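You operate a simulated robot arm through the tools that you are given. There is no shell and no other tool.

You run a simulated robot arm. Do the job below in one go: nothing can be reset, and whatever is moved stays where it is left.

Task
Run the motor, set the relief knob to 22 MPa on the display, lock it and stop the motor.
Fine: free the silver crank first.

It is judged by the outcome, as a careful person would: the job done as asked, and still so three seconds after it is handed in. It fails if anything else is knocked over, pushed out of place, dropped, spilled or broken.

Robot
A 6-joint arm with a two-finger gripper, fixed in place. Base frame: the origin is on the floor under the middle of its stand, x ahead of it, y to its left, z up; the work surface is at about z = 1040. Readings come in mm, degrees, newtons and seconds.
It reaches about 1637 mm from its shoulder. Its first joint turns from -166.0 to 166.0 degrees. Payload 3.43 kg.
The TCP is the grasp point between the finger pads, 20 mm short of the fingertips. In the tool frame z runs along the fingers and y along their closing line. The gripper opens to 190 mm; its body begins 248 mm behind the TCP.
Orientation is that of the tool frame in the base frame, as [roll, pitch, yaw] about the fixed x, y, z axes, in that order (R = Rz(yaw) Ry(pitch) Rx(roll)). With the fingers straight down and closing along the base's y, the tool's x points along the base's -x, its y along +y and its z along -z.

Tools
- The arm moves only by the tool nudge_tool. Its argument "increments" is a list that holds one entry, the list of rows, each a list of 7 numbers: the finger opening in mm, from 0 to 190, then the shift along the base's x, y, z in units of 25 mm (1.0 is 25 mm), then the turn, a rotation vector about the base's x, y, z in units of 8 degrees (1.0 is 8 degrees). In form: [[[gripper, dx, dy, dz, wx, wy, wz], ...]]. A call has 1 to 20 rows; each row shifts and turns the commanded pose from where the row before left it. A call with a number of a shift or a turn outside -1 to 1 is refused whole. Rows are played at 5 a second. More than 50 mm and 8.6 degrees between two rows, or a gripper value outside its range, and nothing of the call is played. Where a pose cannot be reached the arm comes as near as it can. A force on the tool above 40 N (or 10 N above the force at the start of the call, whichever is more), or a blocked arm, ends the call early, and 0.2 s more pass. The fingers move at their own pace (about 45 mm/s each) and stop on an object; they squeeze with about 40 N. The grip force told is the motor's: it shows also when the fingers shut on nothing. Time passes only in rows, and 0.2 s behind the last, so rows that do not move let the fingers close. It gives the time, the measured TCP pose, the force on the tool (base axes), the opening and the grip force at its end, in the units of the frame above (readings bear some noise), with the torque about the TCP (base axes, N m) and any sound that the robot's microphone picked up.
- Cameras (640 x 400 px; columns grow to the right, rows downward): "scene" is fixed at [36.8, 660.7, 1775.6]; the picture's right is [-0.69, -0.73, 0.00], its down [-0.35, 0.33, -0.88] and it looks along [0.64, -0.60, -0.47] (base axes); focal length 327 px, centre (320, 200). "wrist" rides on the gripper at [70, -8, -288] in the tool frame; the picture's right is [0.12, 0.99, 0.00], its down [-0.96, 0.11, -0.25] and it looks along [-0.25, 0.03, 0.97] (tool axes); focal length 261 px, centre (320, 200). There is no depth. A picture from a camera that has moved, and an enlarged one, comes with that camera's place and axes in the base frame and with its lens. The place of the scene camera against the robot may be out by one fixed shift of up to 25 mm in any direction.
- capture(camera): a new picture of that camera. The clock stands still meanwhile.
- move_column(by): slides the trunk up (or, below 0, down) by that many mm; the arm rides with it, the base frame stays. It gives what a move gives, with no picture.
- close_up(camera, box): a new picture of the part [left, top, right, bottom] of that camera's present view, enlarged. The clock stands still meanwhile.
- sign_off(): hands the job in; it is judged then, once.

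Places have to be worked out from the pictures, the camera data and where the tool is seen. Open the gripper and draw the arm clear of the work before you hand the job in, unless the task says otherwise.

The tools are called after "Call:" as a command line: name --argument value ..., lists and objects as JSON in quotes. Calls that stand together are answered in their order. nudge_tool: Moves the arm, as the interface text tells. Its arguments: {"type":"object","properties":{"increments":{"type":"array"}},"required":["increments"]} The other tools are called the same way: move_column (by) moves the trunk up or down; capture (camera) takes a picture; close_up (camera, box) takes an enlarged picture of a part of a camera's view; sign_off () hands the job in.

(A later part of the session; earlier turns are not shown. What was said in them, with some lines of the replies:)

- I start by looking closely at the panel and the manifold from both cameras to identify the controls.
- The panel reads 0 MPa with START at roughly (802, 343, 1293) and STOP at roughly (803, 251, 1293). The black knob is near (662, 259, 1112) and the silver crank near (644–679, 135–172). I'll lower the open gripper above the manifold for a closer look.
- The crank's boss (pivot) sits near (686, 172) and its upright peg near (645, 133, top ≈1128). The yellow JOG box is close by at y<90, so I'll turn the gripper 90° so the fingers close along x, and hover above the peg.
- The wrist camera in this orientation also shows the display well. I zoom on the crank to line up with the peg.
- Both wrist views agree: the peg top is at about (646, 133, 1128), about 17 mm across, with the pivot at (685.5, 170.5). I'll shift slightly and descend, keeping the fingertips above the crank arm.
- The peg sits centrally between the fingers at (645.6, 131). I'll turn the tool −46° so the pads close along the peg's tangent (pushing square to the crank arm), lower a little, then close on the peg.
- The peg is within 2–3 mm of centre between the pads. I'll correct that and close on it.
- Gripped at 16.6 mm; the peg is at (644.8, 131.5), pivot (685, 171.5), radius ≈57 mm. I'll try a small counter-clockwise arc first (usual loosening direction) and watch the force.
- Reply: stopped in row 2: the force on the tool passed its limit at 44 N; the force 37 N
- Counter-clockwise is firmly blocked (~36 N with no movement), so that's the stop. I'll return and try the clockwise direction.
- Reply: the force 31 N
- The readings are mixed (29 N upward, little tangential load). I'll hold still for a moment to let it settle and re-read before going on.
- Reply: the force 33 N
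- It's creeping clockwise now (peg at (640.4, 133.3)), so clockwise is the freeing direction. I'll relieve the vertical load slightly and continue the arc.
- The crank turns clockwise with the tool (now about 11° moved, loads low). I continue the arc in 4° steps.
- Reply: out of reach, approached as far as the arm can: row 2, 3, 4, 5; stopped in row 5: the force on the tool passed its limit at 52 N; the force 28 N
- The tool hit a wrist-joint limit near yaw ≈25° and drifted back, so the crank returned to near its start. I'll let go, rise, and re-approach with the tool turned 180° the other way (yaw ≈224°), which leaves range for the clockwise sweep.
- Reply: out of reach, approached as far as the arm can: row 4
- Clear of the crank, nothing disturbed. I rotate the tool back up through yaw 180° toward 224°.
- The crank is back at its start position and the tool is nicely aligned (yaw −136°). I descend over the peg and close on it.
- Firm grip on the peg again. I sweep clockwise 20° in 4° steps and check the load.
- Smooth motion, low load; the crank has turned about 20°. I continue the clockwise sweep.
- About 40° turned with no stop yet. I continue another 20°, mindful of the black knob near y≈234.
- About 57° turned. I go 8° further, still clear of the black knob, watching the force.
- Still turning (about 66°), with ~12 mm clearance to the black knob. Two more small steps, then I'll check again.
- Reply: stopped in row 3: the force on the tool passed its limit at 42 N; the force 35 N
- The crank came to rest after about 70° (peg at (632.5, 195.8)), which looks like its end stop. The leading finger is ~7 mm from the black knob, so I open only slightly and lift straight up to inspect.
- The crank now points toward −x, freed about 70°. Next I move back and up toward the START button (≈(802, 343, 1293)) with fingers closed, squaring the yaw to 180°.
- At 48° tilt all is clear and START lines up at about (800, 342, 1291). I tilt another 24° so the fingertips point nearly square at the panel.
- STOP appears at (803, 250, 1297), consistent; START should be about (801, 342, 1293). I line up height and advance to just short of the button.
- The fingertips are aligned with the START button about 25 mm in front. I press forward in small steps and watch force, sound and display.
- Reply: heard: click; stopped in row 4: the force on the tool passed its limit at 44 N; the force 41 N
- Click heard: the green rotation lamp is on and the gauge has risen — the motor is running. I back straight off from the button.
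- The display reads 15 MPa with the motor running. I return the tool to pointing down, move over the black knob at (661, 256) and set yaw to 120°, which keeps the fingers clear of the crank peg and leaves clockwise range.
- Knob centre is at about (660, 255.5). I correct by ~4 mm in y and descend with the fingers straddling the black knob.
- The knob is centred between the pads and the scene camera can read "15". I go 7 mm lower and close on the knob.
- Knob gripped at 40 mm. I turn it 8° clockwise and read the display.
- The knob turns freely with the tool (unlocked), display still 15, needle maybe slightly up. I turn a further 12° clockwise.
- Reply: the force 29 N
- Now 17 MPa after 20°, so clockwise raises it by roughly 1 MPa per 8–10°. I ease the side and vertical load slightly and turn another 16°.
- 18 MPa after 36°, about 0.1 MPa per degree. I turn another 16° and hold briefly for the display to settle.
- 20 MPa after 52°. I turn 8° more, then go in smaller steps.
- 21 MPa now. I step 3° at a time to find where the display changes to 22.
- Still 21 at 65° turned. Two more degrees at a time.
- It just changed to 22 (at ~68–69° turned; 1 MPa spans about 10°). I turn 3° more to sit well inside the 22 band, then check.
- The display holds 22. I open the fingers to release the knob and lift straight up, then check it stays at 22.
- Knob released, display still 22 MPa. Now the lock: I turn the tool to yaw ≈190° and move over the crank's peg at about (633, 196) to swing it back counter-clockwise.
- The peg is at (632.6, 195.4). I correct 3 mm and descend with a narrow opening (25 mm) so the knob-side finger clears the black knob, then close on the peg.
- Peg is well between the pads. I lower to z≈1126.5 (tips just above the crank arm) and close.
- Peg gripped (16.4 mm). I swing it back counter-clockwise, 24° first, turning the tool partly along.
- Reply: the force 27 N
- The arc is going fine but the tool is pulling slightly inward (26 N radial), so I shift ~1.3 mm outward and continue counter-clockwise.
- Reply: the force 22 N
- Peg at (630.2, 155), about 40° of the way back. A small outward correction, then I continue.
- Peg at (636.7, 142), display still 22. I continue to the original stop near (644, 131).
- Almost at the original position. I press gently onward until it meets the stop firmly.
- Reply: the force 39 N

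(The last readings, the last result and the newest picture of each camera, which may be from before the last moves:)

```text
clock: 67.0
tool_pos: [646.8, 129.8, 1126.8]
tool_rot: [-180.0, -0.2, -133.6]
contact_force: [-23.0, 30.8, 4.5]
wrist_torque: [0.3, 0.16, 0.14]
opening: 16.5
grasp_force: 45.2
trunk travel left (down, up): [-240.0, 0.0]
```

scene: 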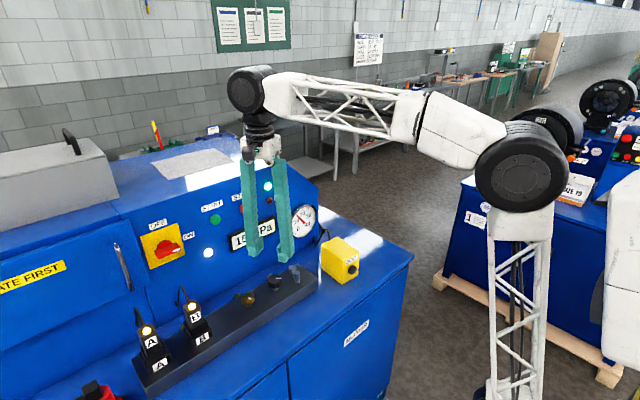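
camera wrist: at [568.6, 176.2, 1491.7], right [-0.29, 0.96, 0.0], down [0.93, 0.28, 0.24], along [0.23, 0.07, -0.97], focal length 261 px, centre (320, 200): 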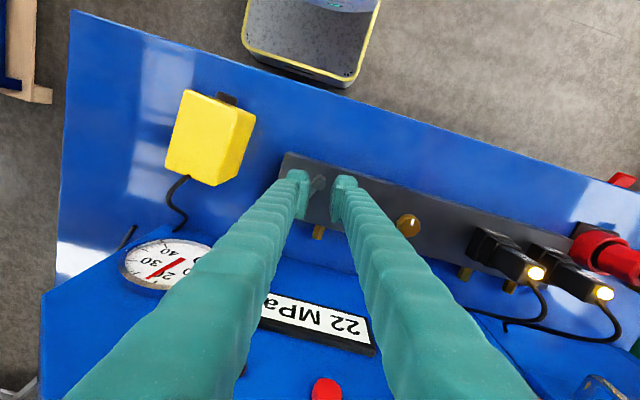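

The crank is hard against its locking stop again (≈38 N, same as the initial locked feel). I open and lift straight off, then check crank, knob and display.

Call:
nudge_tool --increments '[[[30, 0, 0, 0, 0, 0, 0], [44, 0, 0, 0, 0, 0, 0], [44, 0, 0, 0, 0, 0, 0], [44, 0, 0, 0.6, 0, 0, 0], [44, 0, 0, 1, 0, 0, 0], [44, 0, 0, 1, 0, 0, 0], [44, 0, 0, 1, 0, 0, 0], [44, 0, 0, 1, 0, 0, 0]]]'

Call:
close_up --camera "wrist" --box '[240, 130, 400, 230]'

Call:
close_up --camera "scene" --box '[208, 190, 368, 290]'

```text
clock: 68.8
tool_pos: [648.5, 126.6, 1241.9]
tool_rot: [-179.9, -0.3, -133.7]
contact_force: [0.3, -0.2, 0.3]
wrist_torque: [-0.03, 0.0, 0.02]
opening: 44.1
grasp_force: 0.1
trunk travel left (down, up): [-240.0, 0.0]
```

```text
4.00 times, centred on (320, 180) of wrist
camera zoom: at [606.2, 72.1, 1529.3], right [-0.8, 0.6, 0.0], down [0.58, 0.78, 0.24], along [0.15, 0.19, -0.97], focal length 1043 px, centre (320, 280)
```

zoom: 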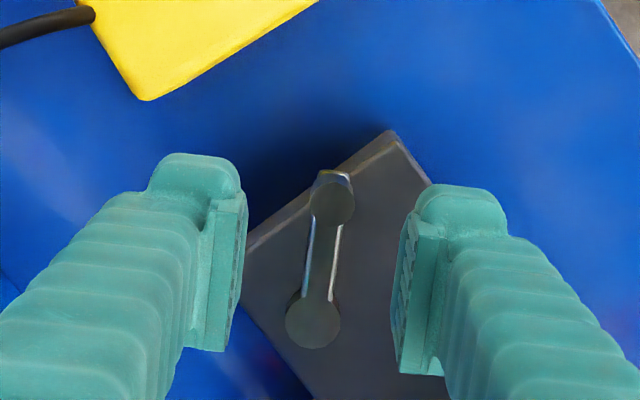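

```text
4.00 times, centred on (288, 240) of scene
camera zoom: at [36.8, 660.7, 1775.6], right [-0.69, -0.73, 0.0], down [-0.35, 0.33, -0.88], along [0.64, -0.6, -0.47], focal length 1307 px, centre (448, 40)
```

zoom: 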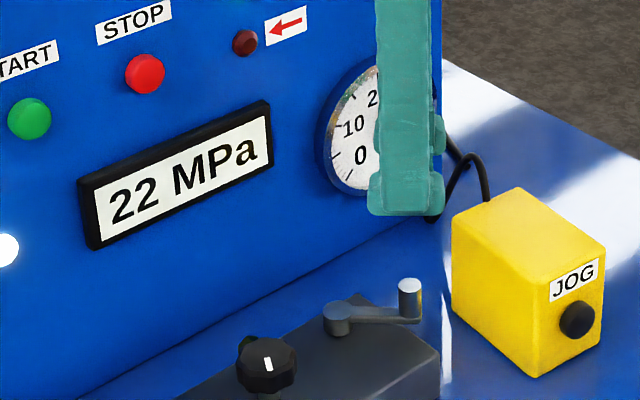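

The crank is back at its exact locked position and the display still shows 22 MPa. Now I go to the STOP button: raise, square yaw to 180°, and tilt the closed fingers toward the panel in front of STOP.

Call:
nudge_tool --increments '[[[20, -0.1, 0.827, 0.5, 0, 0, -0.965], [0, -0.1, 0.827, 0.5, 0, 0, -0.965], [0, -0.1, 0.827, 0.5, 0, 0, -0.965], [0, -0.1, 0.827, 0.5, 0, 0, -0.965], [0, -0.1, 0.827, 0.5, 0, 0, -0.965], [0, -0.1, 0.827, 0.5, 0, 0, -0.965]]]'

Call:
nudge_tool --increments '[[[0, 0, 0, 0.2, 0, -1, 0], [0, 0, 0, 0.2, 0, -1, 0], [0, 0, 0, 0, 0, -1, 0], [0, 0, 0, 0, 0, -1, 0], [0, 0, 0, 0, 0, -1, 0], [0, 0, 0, 0, 0, -1, 0], [0, 0, 0, 0, 0, -1, 0], [0, 0, 0, 0, 0, -1, 0], [0, 0, 0, 0, 0, -1, 0], [0, 0, 0, 0, 0, 0, 0]]]'

Call:
capture --camera "wrist"

Call:
capture --camera "scene"

```text
clock: 70.2
tool_pos: [633.9, 251.2, 1316.6]
tool_rot: [-179.9, -0.3, 179.9]
contact_force: [-0.1, -0.1, -0.3]
wrist_torque: [0.05, 0.02, 0.0]
opening: 0.0
grasp_force: 34.8
trunk travel left (down, up): [-240.0, 0.0]
```

```text
clock: 72.4
tool_pos: [633.1, 252.0, 1326.4]
tool_rot: [-179.9, 71.9, 180.0]
contact_force: [0.7, -0.4, 0.5]
wrist_torque: [0.0, 0.0, 0.04]
opening: 0.1
grasp_force: 34.4
trunk travel left (down, up): [-240.0, 0.0]
```

```text
taken
camera wrist: at [337.4, 245.0, 1347.6], right [-0.04, 0.99, -0.11], down [0.06, 0.12, 0.99], along [1.0, 0.03, -0.07], focal length 261 px, centre (320, 200)
```

wrist: 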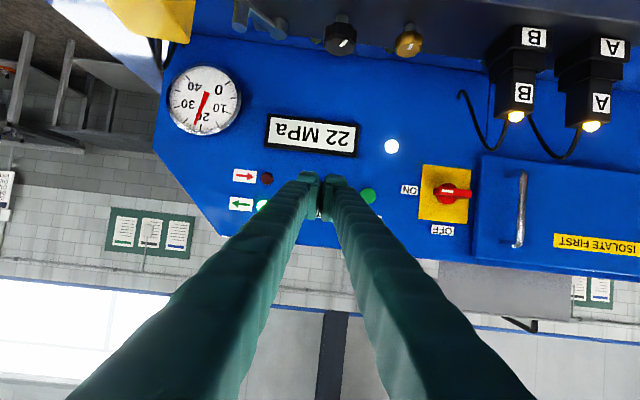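

```text
taken
```

scene: 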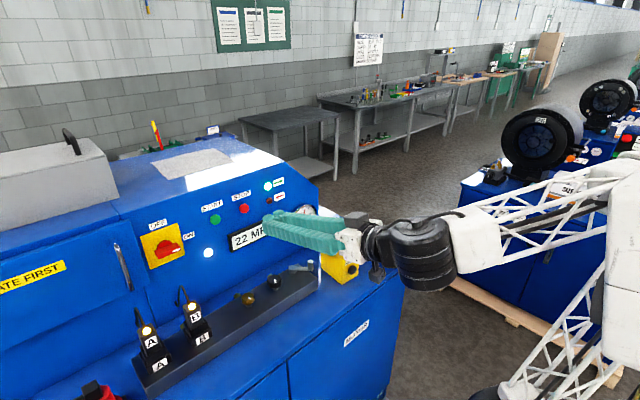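

Display still 22 with all clear. I lower to z≈1292 at y≈250.5 and advance to just short of STOP.

Call:
nudge_tool --increments '[[[0, 0, -0.03, -0.68, 0, 0, 0], [0, 0, -0.03, -0.68, 0, 0, 0], [0, 1, 0, 0, 0, 0, 0], [0, 1, 0, 0, 0, 0, 0], [0, 1, 0, 0, 0, 0, 0], [0, 1, 0, 0, 0, 0, 0], [0, 0.84, 0, 0, 0, 0, 0], [0, 0, 0, 0, 0, 0, 0]]]'

Call:
capture --camera "wrist"

Call:
close_up --camera "scene" --box '[180, 170, 340, 270]'

```text
clock: 74.2
tool_pos: [754.5, 251.2, 1293.0]
tool_rot: [-179.8, 71.7, -179.9]
contact_force: [0.6, 0.8, -0.2]
wrist_torque: [0.02, -0.03, 0.01]
opening: 0.0
grasp_force: 34.2
trunk travel left (down, up): [-240.0, 0.0]
```

```text
taken
camera wrist: at [459.1, 243.4, 1315.2], right [-0.04, 0.99, -0.11], down [0.07, 0.12, 0.99], along [1.0, 0.03, -0.07], focal length 261 px, centre (320, 200)
```

wrist: 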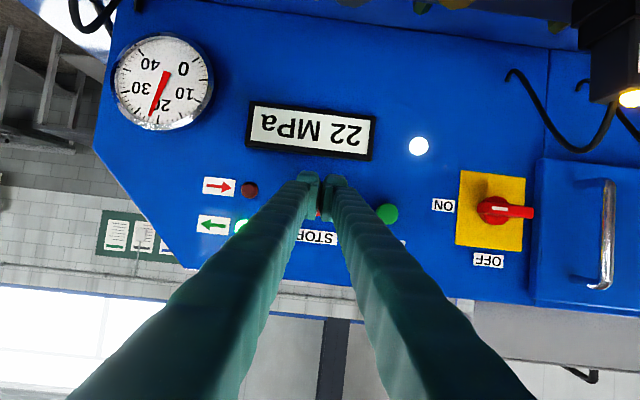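

```text
4.00 times, centred on (260, 220) of scene
camera zoom: at [36.8, 660.7, 1775.6], right [-0.69, -0.73, 0.0], down [-0.35, 0.33, -0.88], along [0.64, -0.6, -0.47], focal length 1307 px, centre (560, 120)
```

zoom: 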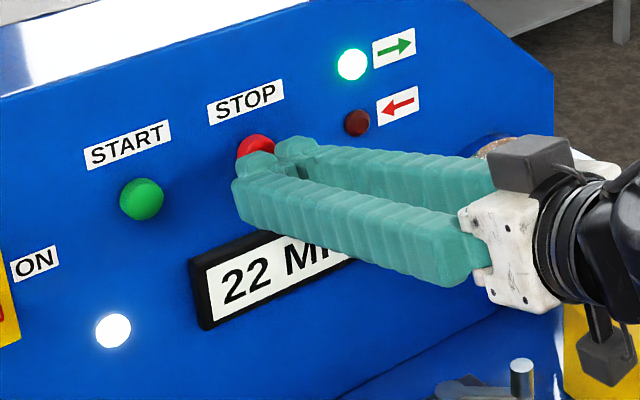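

The fingertips are lined up just in front of STOP with the display still 22. I press it in small steps.

Call:
nudge_tool --increments '[[[0, 0.4, 0, 0, 0, 0, 0], [0, 0.4, 0, 0, 0, 0, 0], [0, 0.16, 0, 0, 0, 0, 0], [0, 0.16, 0, 0, 0, 0, 0]]]'

Call:
close_up --camera "scene" --box '[180, 170, 340, 270]'

```text
clock: 74.9
tool_pos: [772.3, 250.3, 1292.1]
tool_rot: [179.7, 71.8, 179.5]
contact_force: [-36.3, -4.5, 2.4]
wrist_torque: [0.18, -0.35, -0.05]
opening: 6.2
grasp_force: 34.4
trunk travel left (down, up): [-240.0, 0.0]
heard: click
stopped in row 3: the force on the tool passed its limit at 44 N (the readings are from after the stop); the commanded pose is now the measured one
```

```text
4.00 times, centred on (260, 220) of scene
camera zoom: at [36.8, 660.7, 1775.6], right [-0.69, -0.73, 0.0], down [-0.35, 0.33, -0.88], along [0.64, -0.6, -0.47], focal length 1307 px, centre (560, 120)
```

zoom: 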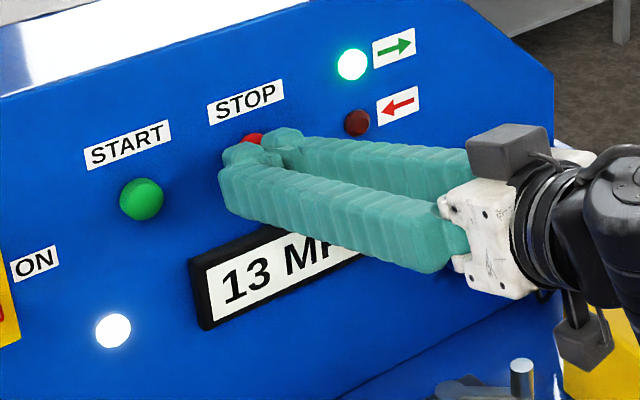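

Click heard and the pressure is falling (13 MPa and dropping). I back straight off and watch that the motor really stops.

Call:
nudge_tool --increments '[[[0, -0.6, 0, 0, 0, 0, 0], [0, -1, 0, 0, 0, 0, 0], [0, -1, 0, 0, 0, 0, 0], [0, -1, 0, 0, 0, 0, 0], [0, -1, 0, 0, 0, 0, 0], [0, -1, 0, 0, 0, 0, 0], [0, 0, 0, 0, 0, 0, 0]]]'

Call:
capture --camera "wrist"

Call:
close_up --camera "scene" --box '[180, 170, 340, 270]'

```text
clock: 76.5
tool_pos: [637.1, 249.7, 1287.7]
tool_rot: [179.9, 71.8, 179.7]
contact_force: [-0.3, 0.0, 0.7]
wrist_torque: [0.01, 0.0, 0.01]
opening: 0.1
grasp_force: 33.9
trunk travel left (down, up): [-240.0, 0.0]
```

```text
taken
camera wrist: at [341.8, 243.6, 1312.0], right [-0.03, 0.99, -0.11], down [0.07, 0.11, 0.99], along [1.0, 0.03, -0.07], focal length 261 px, centre (320, 200)
```

wrist: 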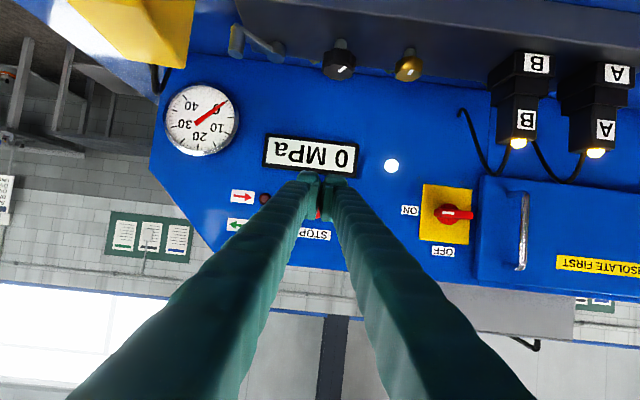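

```text
4.00 times, centred on (260, 220) of scene
camera zoom: at [36.8, 660.7, 1775.6], right [-0.69, -0.73, 0.0], down [-0.35, 0.33, -0.88], along [0.64, -0.6, -0.47], focal length 1307 px, centre (560, 120)
```

zoom: 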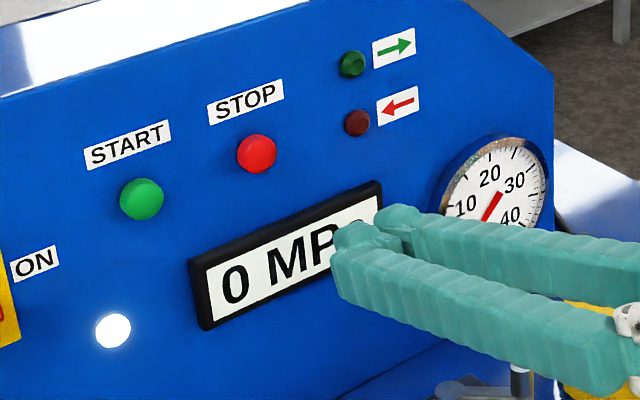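

The motor is off: lamp dark, 0 MPa, knob and crank untouched. I raise and straighten the tool away from the work and open the gripper.

Call:
nudge_tool --increments '[[[0, -0.4, -0.1, 0.55, 0, 1, 0], [0, -0.4, -0.1, 0.55, 0, 1, 0], [0, -0.4, -0.1, 0.55, 0, 1, 0], [0, -0.4, -0.1, 0.55, 0, 1, 0], [0, -0.4, -0.1, 0.55, 0, 1, 0], [0, -0.4, -0.1, 0.55, 0, 1, 0], [40, -0.4, -0.1, 0.55, 0, 1, 0], [80, -0.4, -0.1, 0.55, 0, 1, 0], [120, -0.4, -0.1, 0.55, 0, 1, 0], [190, 0, 0, 0, 0, 0, 0], [190, 0, 0, 0, 0, 0, 0], [190, 0, 0, 0, 0, 0, 0], [190, 0, 0, 0, 0, 0, 0]]]'

Call:
capture --camera "wrist"

Call:
capture --camera "scene"

Call:
close_up --camera "scene" --box '[208, 210, 368, 310]'

Call:
close_up --camera "wrist" --box '[240, 160, 400, 260]'

```text
clock: 79.3
tool_pos: [546.5, 227.3, 1414.0]
tool_rot: [-180.0, 0.0, 179.9]
contact_force: [-0.6, -0.2, 0.7]
wrist_torque: [-0.01, -0.02, -0.01]
opening: 138.3
grasp_force: 0.2
trunk travel left (down, up): [-240.0, 0.0]
```

```text
taken
camera wrist: at [475.6, 220.5, 1701.1], right [-0.12, 0.99, 0.0], down [0.96, 0.11, 0.25], along [0.25, 0.03, -0.97], focal length 261 px, centre (320, 200)
```

wrist: 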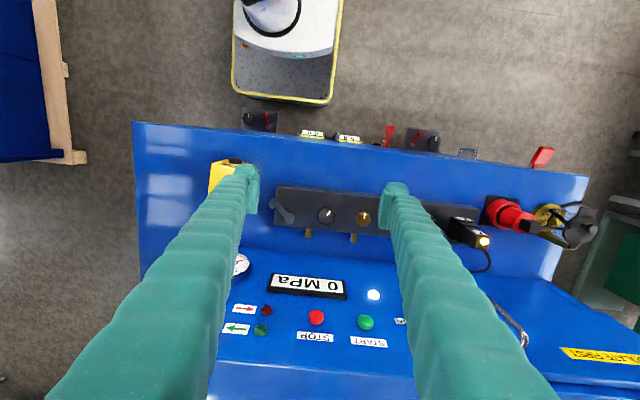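

```text
taken
```

scene: 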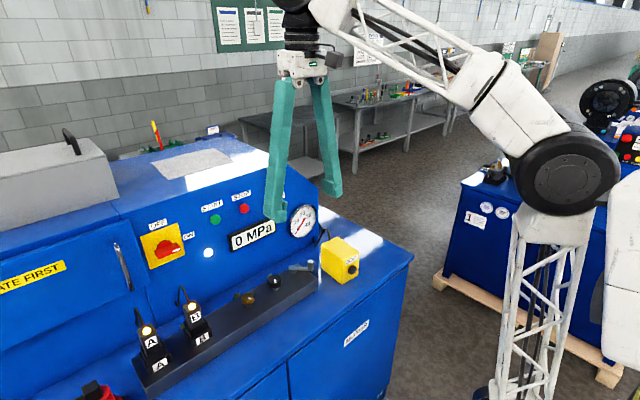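

```text
4.00 times, centred on (288, 260) of scene
camera zoom: at [36.8, 660.7, 1775.6], right [-0.69, -0.73, 0.0], down [-0.35, 0.33, -0.88], along [0.64, -0.6, -0.47], focal length 1307 px, centre (448, -40)
```

zoom: 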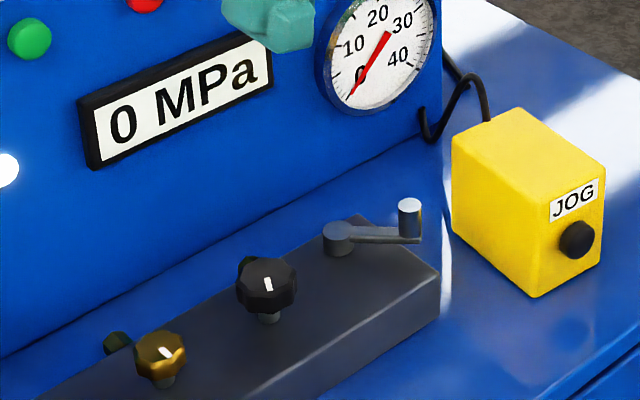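

```text
4.00 times, centred on (320, 210) of wrist
camera zoom: at [475.6, 220.5, 1701.1], right [-0.12, 0.99, 0.0], down [0.96, 0.11, 0.25], along [0.25, 0.03, -0.97], focal length 1043 px, centre (320, 160)
```

zoom: 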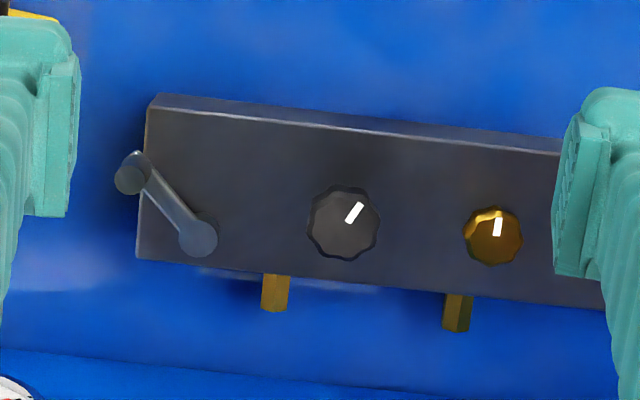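

The motor is stopped and knob and crank look right. Comparing with the first pictures, though, the yellow JOG box seems slightly turned, so I check it with the same crop as at the start.

Call:
close_up --camera "scene" --box '[220, 230, 380, 330]'

Call:
nudge_tool --increments '[[[190, 0.6, -0.15, -0.8, 0, 0, 0], [190, 0.6, -0.15, -0.8, 0, 0, 0], [190, 0.6, -0.15, -0.8, 0, 0, 0], [190, 0.6, -0.15, -0.8, 0, 0, 0], [190, 0.6, -0.15, -0.8, 0, 0, 0], [190, 0.6, -0.15, -0.95, 0, 0, 0], [190, 0, 0, 0, 0, 0, 0]]]'

Call:
capture --camera "wrist"

```text
4.00 times, centred on (300, 280) of scene
camera zoom: at [36.8, 660.7, 1775.6], right [-0.69, -0.73, 0.0], down [-0.35, 0.33, -0.88], along [0.64, -0.6, -0.47], focal length 1307 px, centre (400, -120)
```

zoom: 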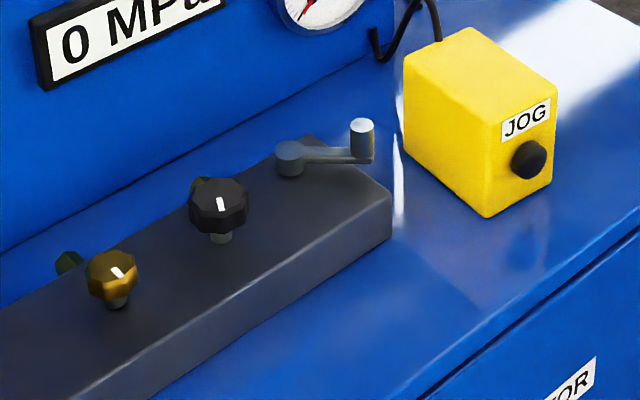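

```text
clock: 80.9
tool_pos: [637.9, 205.9, 1291.3]
tool_rot: [-179.8, -0.3, 179.9]
contact_force: [0.2, 0.1, -0.6]
wrist_torque: [-0.01, 0.01, 0.02]
opening: 189.8
grasp_force: 0.1
trunk travel left (down, up): [-240.0, 0.0]
```

```text
taken
camera wrist: at [568.2, 198.8, 1579.7], right [-0.12, 0.99, 0.0], down [0.96, 0.11, 0.24], along [0.24, 0.03, -0.97], focal length 261 px, centre (320, 200)
```

wrist: 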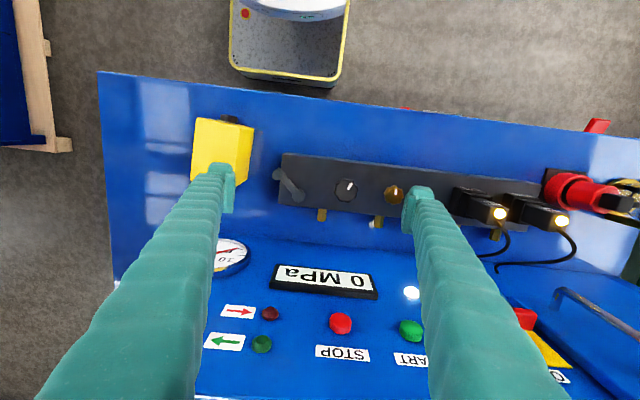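

The JOG box was indeed nudged (its rear end toward −y), evidently when the fingers opened after the wrist-limit drift. I'll measure it by returning to the start pose to compare with the very first wrist picture, so I can put it back.

Call:
nudge_tool --increments '[[[190, -0.612, 0.107, 0.79, 0, 0, 0], [190, -0.612, 0.107, 0.79, 0, 0, 0], [190, -0.612, 0.107, 0.79, 0, 0, 0], [190, -0.612, 0.107, 0.79, 0, 0, 0], [190, -0.612, 0.107, 0.79, 0, 0, 0], [190, -0.612, 0.107, 0.79, 0, 0, 0], [190, 0, 0, 0, 0, 0, 0]]]'

Call:
close_up --camera "wrist" --box '[200, 120, 440, 270]'

Call:
close_up --camera "scene" --box '[120, 180, 380, 400]'

Call:
capture --camera "wrist"

```text
clock: 82.5
tool_pos: [543.7, 221.5, 1410.2]
tool_rot: [-179.9, -0.2, 179.9]
contact_force: [0.9, 0.2, 0.2]
wrist_torque: [0.04, -0.03, 0.05]
opening: 190.3
grasp_force: 0.0
trunk travel left (down, up): [-240.0, 0.0]
```

```text
2.67 times, centred on (320, 195) of wrist
camera zoom: at [473.9, 215.0, 1698.4], right [-0.12, 0.99, 0.0], down [0.96, 0.11, 0.24], along [0.24, 0.03, -0.97], focal length 695 px, centre (320, 213)
```

zoom: 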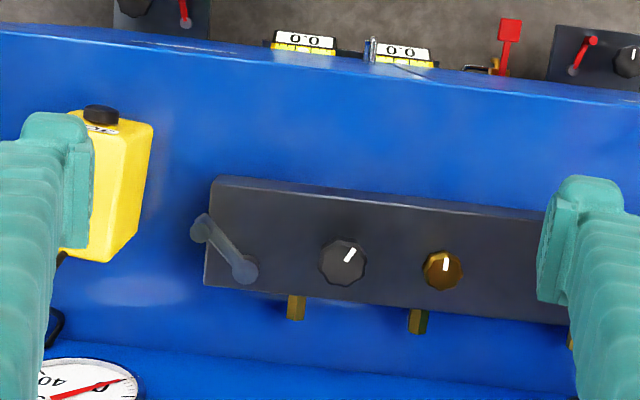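

```text
1.82 times, centred on (250, 290) of scene
camera zoom: at [36.8, 660.7, 1775.6], right [-0.69, -0.73, 0.0], down [-0.35, 0.33, -0.88], along [0.64, -0.6, -0.47], focal length 594 px, centre (447, 36)
```

zoom: 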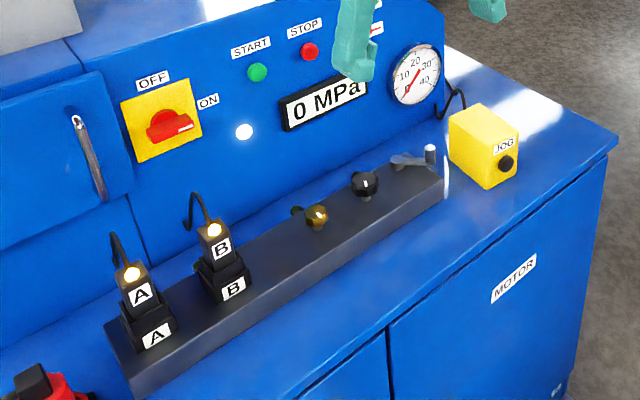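

```text
taken
camera wrist: at [473.9, 215.0, 1698.4], right [-0.12, 0.99, 0.0], down [0.96, 0.11, 0.24], along [0.24, 0.03, -0.97], focal length 261 px, centre (320, 200)
```

wrist: 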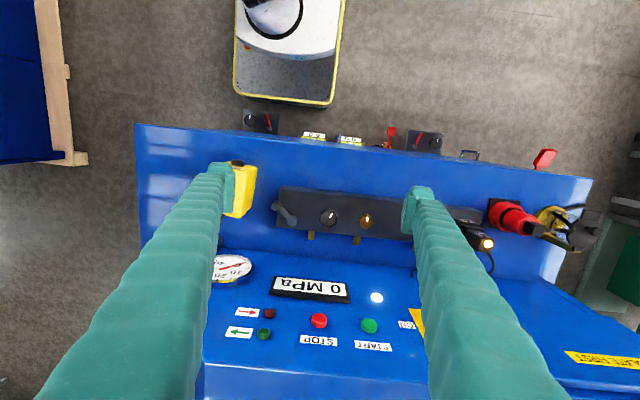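

Comparison shows the JOG box's centre shifted about 10 mm toward −y and turned ~6° clockwise (original footprint ≈ x 566–676, y −2–67, height 90). I'll put it back by pushing its −y face squarely with the two fingertips spread along x, low down; first I move over to its −y side.

Call:
nudge_tool --increments '[[[40, 0.225, -0.99, -0.45, 0, 0, -0.865], [40, 0.225, -0.99, -0.45, 0, 0, -0.865], [40, 0.225, -0.99, -0.45, 0, 0, -0.865], [40, 0.225, -0.99, -0.45, 0, 0, -0.865], [40, 0.225, -0.99, -0.45, 0, 0, -0.865], [40, 0.225, -0.99, -0.45, 0, 0, -0.865], [40, 0.225, -0.99, -0.45, 0, 0, -0.865], [40, 0.225, -0.99, -0.45, 0, 0, -0.865], [40, 0.225, -0.99, -0.45, 0, 0, -0.865], [40, 0.225, -0.99, -0.45, 0, 0, -0.865], [40, 0.225, -0.99, -0.45, 0, 0, -0.865], [40, 0.225, -0.99, -0.45, 0, 0, -0.865], [40, 0.225, -0.99, -0.45, 0, 0, -0.865], [40, 0, 0, 0, 0, 0, 0]]]'

Call:
nudge_tool --increments '[[[40, 0, 0, 0, 1, 0, 0], [40, 0, 0, 0, 1, 0, 0], [40, 0, 0, 0, 1, 0, 0], [40, 0, 0, 0, 0, 0, 0]]]'

Call:
capture --camera "wrist"

Call:
capture --camera "scene"

```text
clock: 85.5
tool_pos: [616.7, -101.8, 1265.5]
tool_rot: [-179.9, -0.2, 89.8]
contact_force: [0.9, -0.4, 0.6]
wrist_torque: [0.03, -0.01, -0.02]
opening: 39.9
grasp_force: 0.1
trunk travel left (down, up): [-240.0, 0.0]
```

```text
clock: 86.5
tool_pos: [616.9, -101.9, 1263.7]
tool_rot: [-179.9, -24.3, 90.0]
contact_force: [0.6, -1.1, -1.0]
wrist_torque: [0.04, 0.03, 0.06]
opening: 40.1
grasp_force: 0.0
trunk travel left (down, up): [-240.0, 0.0]
```

```text
taken
camera wrist: at [609.6, -155.2, 1555.4], right [0.99, 0.11, 0.05], down [0.12, -0.98, -0.17], along [0.03, 0.18, -0.98], focal length 261 px, centre (320, 200)
```

wrist: 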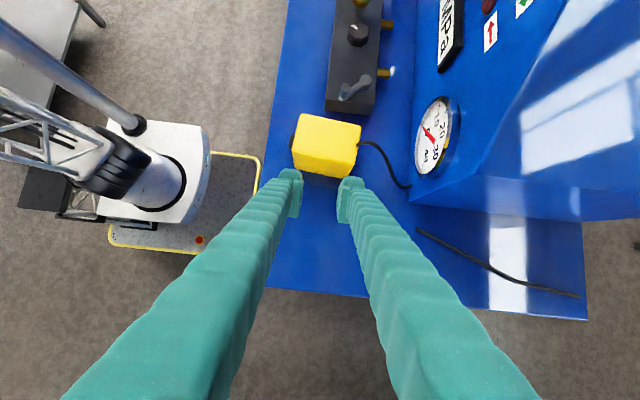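

```text
taken
```

scene: 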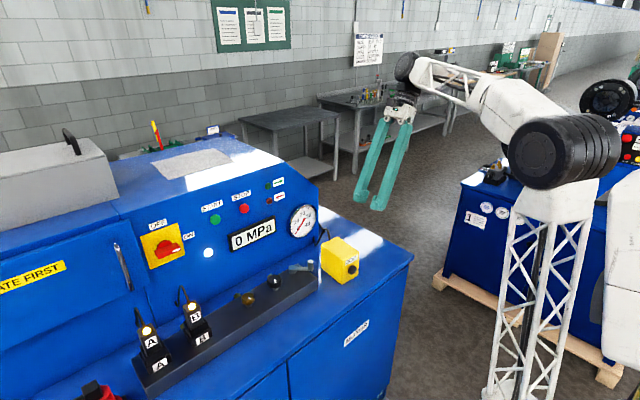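

The box is well in view and the −y side is clear. I descend to push height (tips ~20 mm above the table), well short of the box.

Call:
nudge_tool --increments '[[[40, 0.15, 0, -1, 0, 0, 0], [40, 0, 0, -1, 0, 0, 0], [40, 0, 0, -1, 0, 0, 0], [40, 0, 0, -1, 0, 0, 0], [40, 0, 0, -1, 0, 0, 0], [40, 0, 0, -1, 0, 0, 0], [40, 0, 0, -1, 0, 0, 0], [40, 0, 0, -0.3, 0, 0, 0], [40, 0, 0, 0, 0, 0, 0]]]'

Call:
capture --camera "wrist"

Call:
close_up --camera "scene" --box '[220, 230, 380, 330]'

```text
clock: 88.5
tool_pos: [618.2, -103.3, 1081.0]
tool_rot: [-179.9, -24.2, 89.9]
contact_force: [-0.2, 0.3, 0.1]
wrist_torque: [0.01, 0.01, -0.02]
opening: 39.9
grasp_force: 0.0
trunk travel left (down, up): [-240.0, 0.0]
```

```text
taken
camera wrist: at [611.2, -154.9, 1372.4], right [0.99, 0.11, 0.05], down [0.12, -0.98, -0.17], along [0.03, 0.17, -0.98], focal length 261 px, centre (320, 200)
```

wrist: 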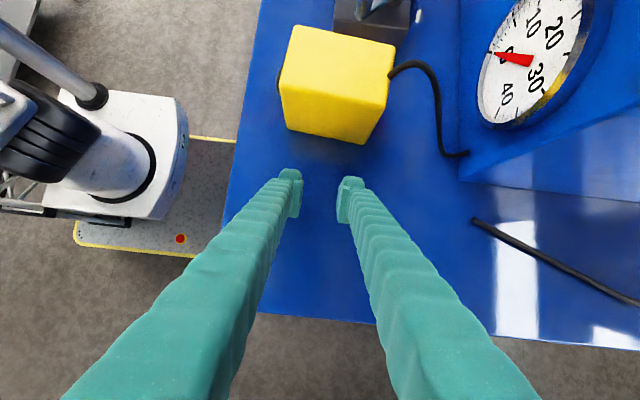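

```text
4.00 times, centred on (300, 280) of scene
camera zoom: at [36.8, 660.7, 1775.6], right [-0.69, -0.73, 0.0], down [-0.35, 0.33, -0.88], along [0.64, -0.6, -0.47], focal length 1307 px, centre (400, -120)
```

zoom: 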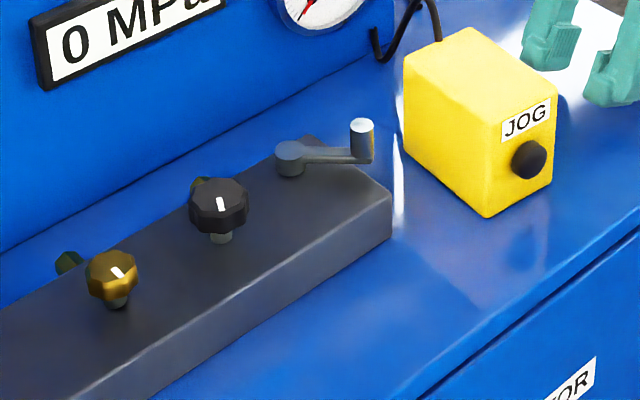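

The box's −y face runs from about (563, −5) to (671, −15). I advance to about 20 mm short of it, then look again.

Call:
nudge_tool --increments '[[[40, 0, 0.8, 0, 0, 0, 0], [40, 0, 0.8, 0, 0, 0, 0], [40, 0, 0, 0, 0, 0, 0]]]'

Call:
capture --camera "wrist"

Call:
close_up --camera "scene" --box '[300, 210, 396, 270]'

```text
clock: 89.3
tool_pos: [620.1, -61.8, 1082.5]
tool_rot: [-179.9, -24.3, 89.9]
contact_force: [-0.9, -0.1, 0.4]
wrist_torque: [0.01, -0.08, 0.01]
opening: 40.1
grasp_force: 0.0
trunk travel left (down, up): [-240.0, 0.0]
```

```text
taken
camera wrist: at [612.8, -113.9, 1372.7], right [0.99, 0.11, 0.05], down [0.11, -0.98, -0.17], along [0.03, 0.17, -0.98], focal length 261 px, centre (320, 200)
```

wrist: 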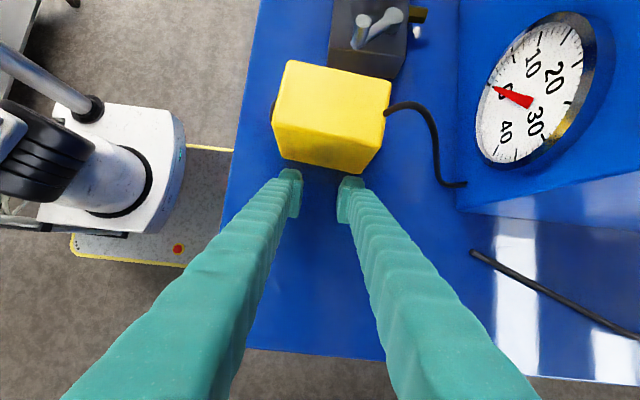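

```text
6.67 times, centred on (348, 240) of scene
camera zoom: at [36.8, 660.7, 1775.6], right [-0.69, -0.73, 0.0], down [-0.35, 0.33, -0.88], along [0.64, -0.6, -0.47], focal length 2179 px, centre (133, -67)
```

zoom: 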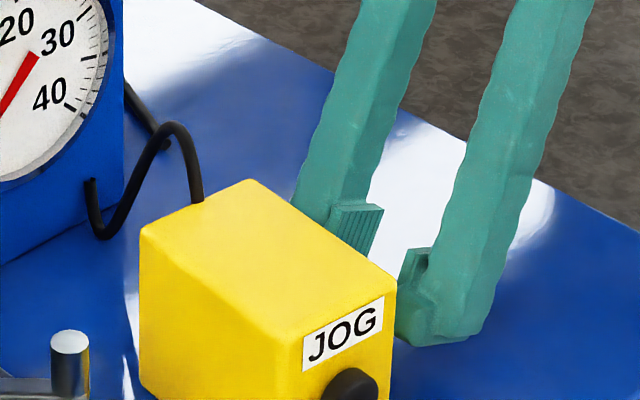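

Both fingers are squarely behind the box. I ease forward to first contact.

Call:
nudge_tool --increments '[[[40, 0, 0.3, 0, 0, 0, 0], [40, 0, 0.3, 0, 0, 0, 0], [40, 0, 0.2, 0, 0, 0, 0], [40, 0, 0, 0, 0, 0, 0]]]'

Call:
close_up --camera "wrist" --box '[240, 50, 432, 210]'

Call:
close_up --camera "scene" --box '[220, 230, 380, 330]'

```text
clock: 90.3
tool_pos: [621.8, -41.9, 1081.7]
tool_rot: [-179.8, -24.3, 89.8]
contact_force: [0.5, 0.0, -1.0]
wrist_torque: [0.03, 0.01, 0.0]
opening: 40.1
grasp_force: 0.2
trunk travel left (down, up): [-240.0, 0.0]
```

```text
2.50 times, centred on (336, 130) of wrist
camera zoom: at [613.1, -94.6, 1372.3], right [0.99, 0.11, 0.05], down [0.12, -0.98, -0.17], along [0.03, 0.17, -0.98], focal length 652 px, centre (280, 375)
```

zoom: 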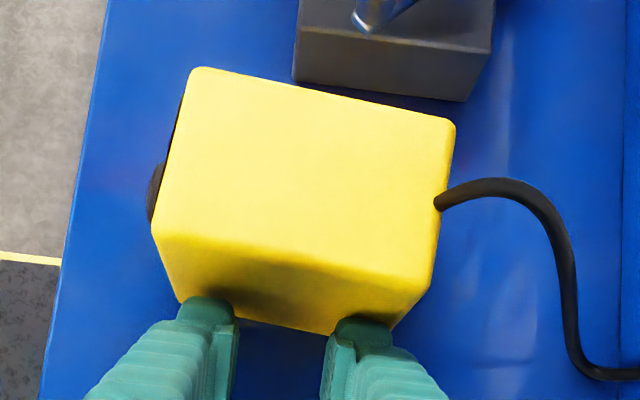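

```text
4.00 times, centred on (300, 280) of scene
camera zoom: at [36.8, 660.7, 1775.6], right [-0.69, -0.73, 0.0], down [-0.35, 0.33, -0.88], along [0.64, -0.6, -0.47], focal length 1307 px, centre (400, -120)
```

zoom: 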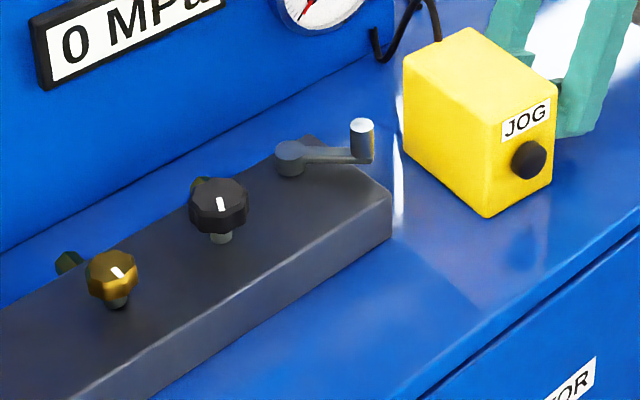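

No contact yet; the box still shows ~5.5° skew against the manifold end (it was parallel at the start). I continue forward in 2.5 mm steps.

Call:
nudge_tool --increments '[[[40, 0, 0.1, 0, 0, 0, 0], [40, 0, 0.1, 0, 0, 0, 0], [40, 0, 0.1, 0, 0, 0, 0], [40, 0, 0.1, 0, 0, 0, 0], [40, 0, 0, 0, 0, 0, 0]]]'

Call:
close_up --camera "wrist" --box '[240, 50, 432, 210]'

Call:
close_up --camera "scene" --box '[220, 230, 380, 330]'

```text
clock: 91.5
tool_pos: [619.5, -31.3, 1080.8]
tool_rot: [-179.8, -24.1, 89.9]
contact_force: [-1.0, -1.4, -0.9]
wrist_torque: [-0.01, -0.02, -0.06]
opening: 39.8
grasp_force: 0.0
trunk travel left (down, up): [-240.0, 0.0]
```

```text
2.50 times, centred on (336, 130) of wrist
camera zoom: at [612.8, -84.0, 1372.4], right [0.99, 0.11, 0.05], down [0.12, -0.98, -0.17], along [0.03, 0.17, -0.98], focal length 652 px, centre (280, 375)
```

zoom: 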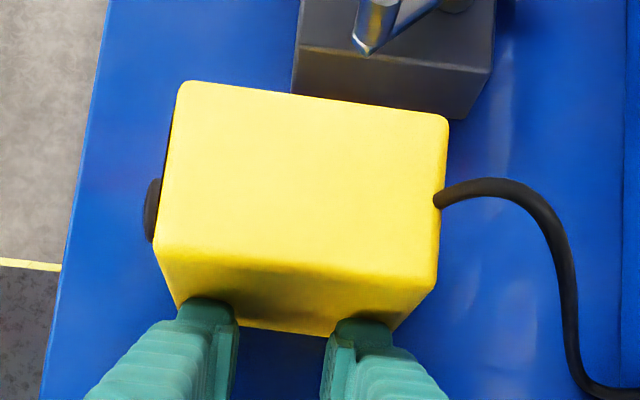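

```text
4.00 times, centred on (300, 280) of scene
camera zoom: at [36.8, 660.7, 1775.6], right [-0.69, -0.73, 0.0], down [-0.35, 0.33, -0.88], along [0.64, -0.6, -0.47], focal length 1307 px, centre (400, -120)
```

zoom: 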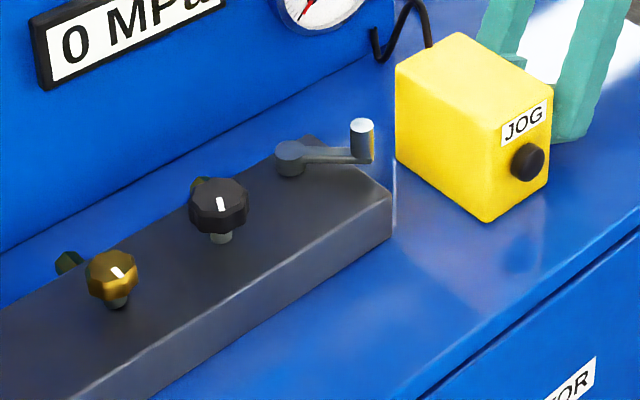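

It slides easily and is swinging back into line (skew now ~1.5–2°, within ~3 mm of the original outline). I nudge 2 mm more.

Call:
nudge_tool --increments '[[[40, 0, 0.04, 0, 0, 0, 0], [40, 0, 0.04, 0, 0, 0, 0], [40, 0, 0, 0, 0, 0, 0]]]'

Call:
close_up --camera "wrist" --box '[240, 50, 432, 210]'

Call:
close_up --camera "scene" --box '[220, 230, 380, 330]'

Call:
close_up --camera "scene" --box '[240, 210, 368, 290]'

```text
clock: 92.3
tool_pos: [620.9, -29.3, 1081.2]
tool_rot: [-179.9, -24.2, 89.9]
contact_force: [-0.6, -0.9, 0.9]
wrist_torque: [0.02, -0.04, -0.04]
opening: 40.1
grasp_force: 0.4
trunk travel left (down, up): [-240.0, 0.0]
```

```text
2.50 times, centred on (336, 130) of wrist
camera zoom: at [612.5, -82.5, 1372.6], right [0.99, 0.11, 0.05], down [0.12, -0.98, -0.17], along [0.03, 0.17, -0.98], focal length 652 px, centre (280, 375)
```

zoom: 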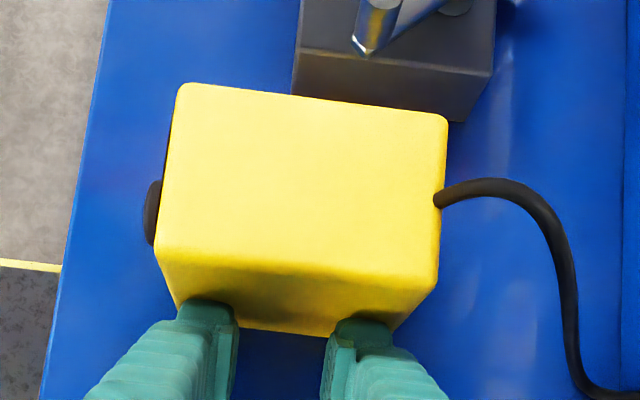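

```text
4.00 times, centred on (300, 280) of scene
camera zoom: at [36.8, 660.7, 1775.6], right [-0.69, -0.73, 0.0], down [-0.35, 0.33, -0.88], along [0.64, -0.6, -0.47], focal length 1307 px, centre (400, -120)
```

zoom: 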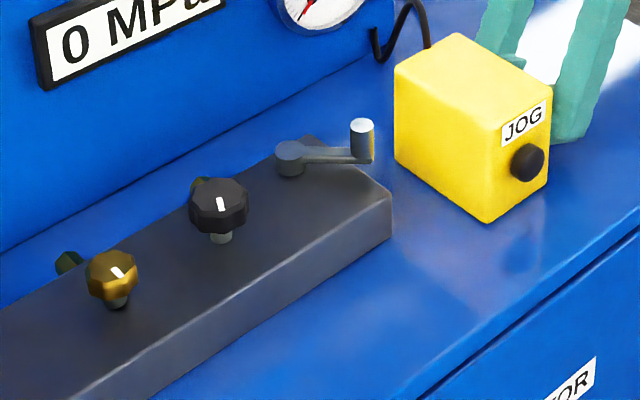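

```text
5.00 times, centred on (304, 250) of scene
camera zoom: at [36.8, 660.7, 1775.6], right [-0.69, -0.73, 0.0], down [-0.35, 0.33, -0.88], along [0.64, -0.6, -0.47], focal length 1634 px, centre (400, -50)
```

zoom: 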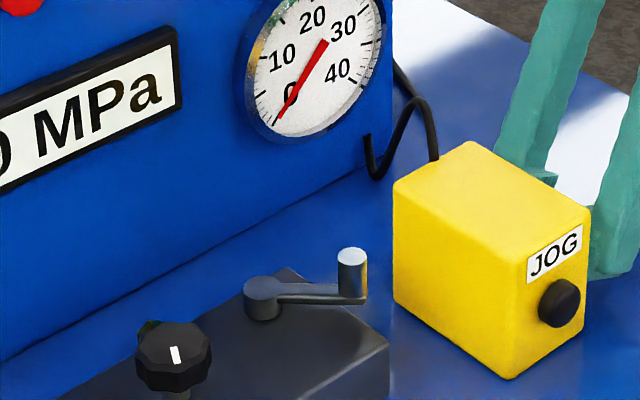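

The box outline now coincides with the original picture (corners, JOG label and button all within a pixel). I retreat straight back in −y, then rise clear.

Call:
nudge_tool --increments '[[[40, 0, -0.3, 0, 0, 0, 0], [40, 0, -0.8, 0, 0, 0, 0], [40, 0, -1, 0, 0, 0, 0], [40, 0, -0.5, 0.8, 0, 0, 0], [40, 0, 0, 1, 0, 0, 0], [40, 0, 0, 1, 0, 0, 0], [40, 0, 0, 1, 0, 0, 0], [40, 0, 0, 1, 0, 0, 0], [40, 0, 0, 1, 0, 0, 0], [40, 0, 0, 1, 0, 0, 0], [40, 0, 0, 1, 0, 0, 0], [40, 0, 0, 1, 0, 0, 0], [40, 0, 0, 0, -1, 0, 0], [40, 0, 0, 0, -1, 0, 0], [40, 0, 0, 0, -1, 0, 0], [40, 0, 0, 0, 0, 0, 0]]]'

Call:
capture --camera "scene"

Call:
close_up --camera "scene" --box '[220, 230, 380, 330]'

Call:
capture --camera "wrist"

```text
clock: 95.7
tool_pos: [621.0, -94.2, 1302.3]
tool_rot: [-179.9, -0.2, 90.0]
contact_force: [0.0, -0.4, 0.2]
wrist_torque: [-0.01, 0.0, -0.01]
opening: 40.3
grasp_force: 0.0
trunk travel left (down, up): [-240.0, 0.0]
```

```text
taken
```

scene: 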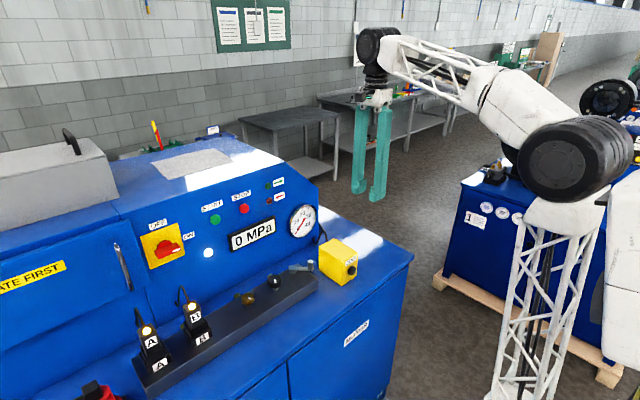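

```text
4.00 times, centred on (300, 280) of scene
camera zoom: at [36.8, 660.7, 1775.6], right [-0.69, -0.73, 0.0], down [-0.35, 0.33, -0.88], along [0.64, -0.6, -0.47], focal length 1307 px, centre (400, -120)
```

zoom: 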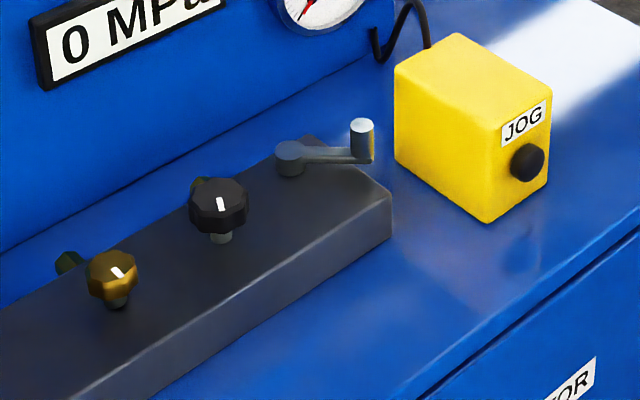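

```text
taken
camera wrist: at [612.9, -24.0, 1589.8], right [0.99, 0.12, 0.0], down [0.11, -0.96, 0.24], along [0.03, -0.24, -0.97], focal length 261 px, centre (320, 200)
```

wrist: 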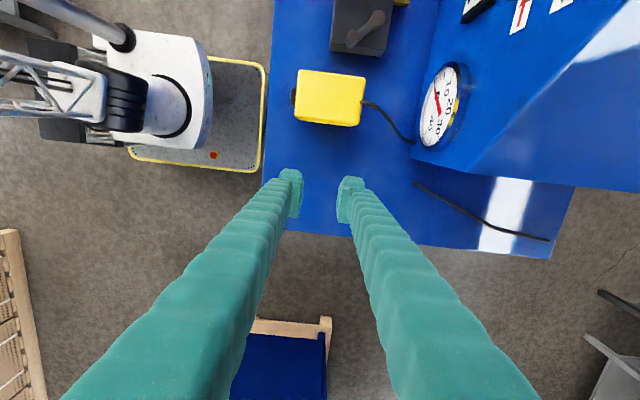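

The box is back in its original place, and crank, knob and display are as they should be. I return the arm to its starting area and open the gripper fully.

Call:
nudge_tool --increments '[[[40, -0.23, 0.973, 0.4, 0, 0, 0.865], [40, -0.23, 0.973, 0.4, 0, 0, 0.865], [40, -0.23, 0.973, 0.4, 0, 0, 0.865], [40, -0.23, 0.973, 0.4, 0, 0, 0.865], [40, -0.23, 0.973, 0.4, 0, 0, 0.865], [40, -0.23, 0.973, 0.4, 0, 0, 0.865], [40, -0.23, 0.973, 0.4, 0, 0, 0.865], [40, -0.23, 0.973, 0.4, 0, 0, 0.865], [80, -0.23, 0.973, 0.4, 0, 0, 0.865], [120, -0.23, 0.973, 0.4, 0, 0, 0.865], [160, -0.23, 0.973, 0.4, 0, 0, 0.865], [190, -0.23, 0.973, 0.4, 0, 0, 0.865], [190, -0.23, 0.973, 0.4, 0, 0, 0.865], [190, 0, 0, 0, 0, 0, 0], [190, 0, 0, 0, 0, 0, 0], [190, 0, 0, 0, 0, 0, 0]]]'

Call:
capture --camera "scene"

Call:
close_up --camera "wrist" --box '[200, 120, 440, 270]'

```text
clock: 99.1
tool_pos: [546.0, 219.9, 1415.9]
tool_rot: [-179.9, 0.1, 179.9]
contact_force: [0.4, -0.6, -0.5]
wrist_torque: [-0.02, -0.01, -0.02]
opening: 190.0
grasp_force: 0.1
out of reach, approached as far as the arm can: row 12, 13
trunk travel left (down, up): [-240.0, 0.0]
```

```text
taken
```

scene: 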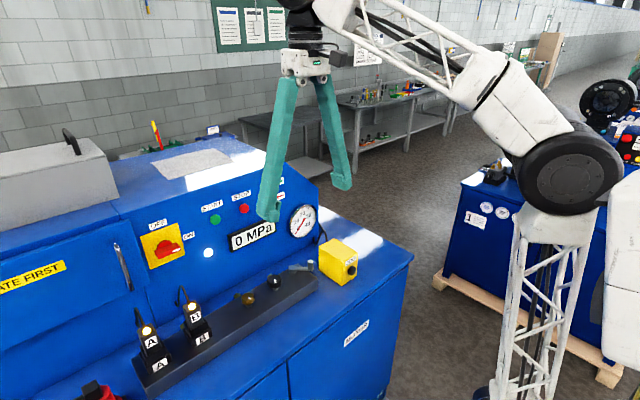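

```text
2.67 times, centred on (320, 195) of wrist
camera zoom: at [474.0, 213.0, 1702.4], right [-0.12, 0.99, 0.0], down [0.96, 0.11, 0.25], along [0.25, 0.03, -0.97], focal length 695 px, centre (320, 213)
```

zoom: 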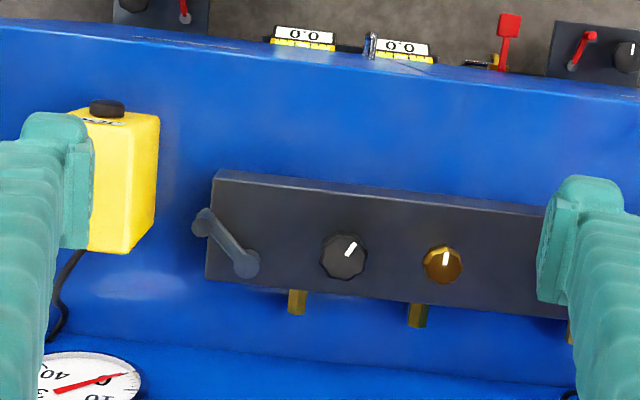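

Everything matches the starting picture except the black relief knob, which now sits at the 22 MPa setting. The crank is on its locking stop, the motor is off (lamp dark, 0 MPa), the JOG box is back in place, and the arm is clear with the gripper open. I hand the job in.

Call:
sign_off

```text
The job is handed in.
```

The relief is set to 22 MPa and locked, and the motor is stopped.

- **Crank:** I turned the silver crank about 70° clockwise to free it. After setting the pressure I swung it back onto its original stop, where it felt as firm as before. I did not try turning the knob to test the lock.
- **Pressure:** With the motor running the display read 15 MPa. I turned the black knob clockwise until it read 22, then about 3° further so it sits well inside the 22 band. It stayed at 22 after I let go of the knob and after locking.
- **Motor:** STOP is pressed, the rotation lamp is off, and the display and gauge have dropped to 0.

**JOG box:** While freeing the crank, the arm reached a joint limit and a finger pushed the yellow JOG box about 10 mm and turned it about 6°. I pushed it back, and its outline now matches the first pictures to within a few millimetres. Its button was not pressed.

The arm is back near its starting position with the gripper open.
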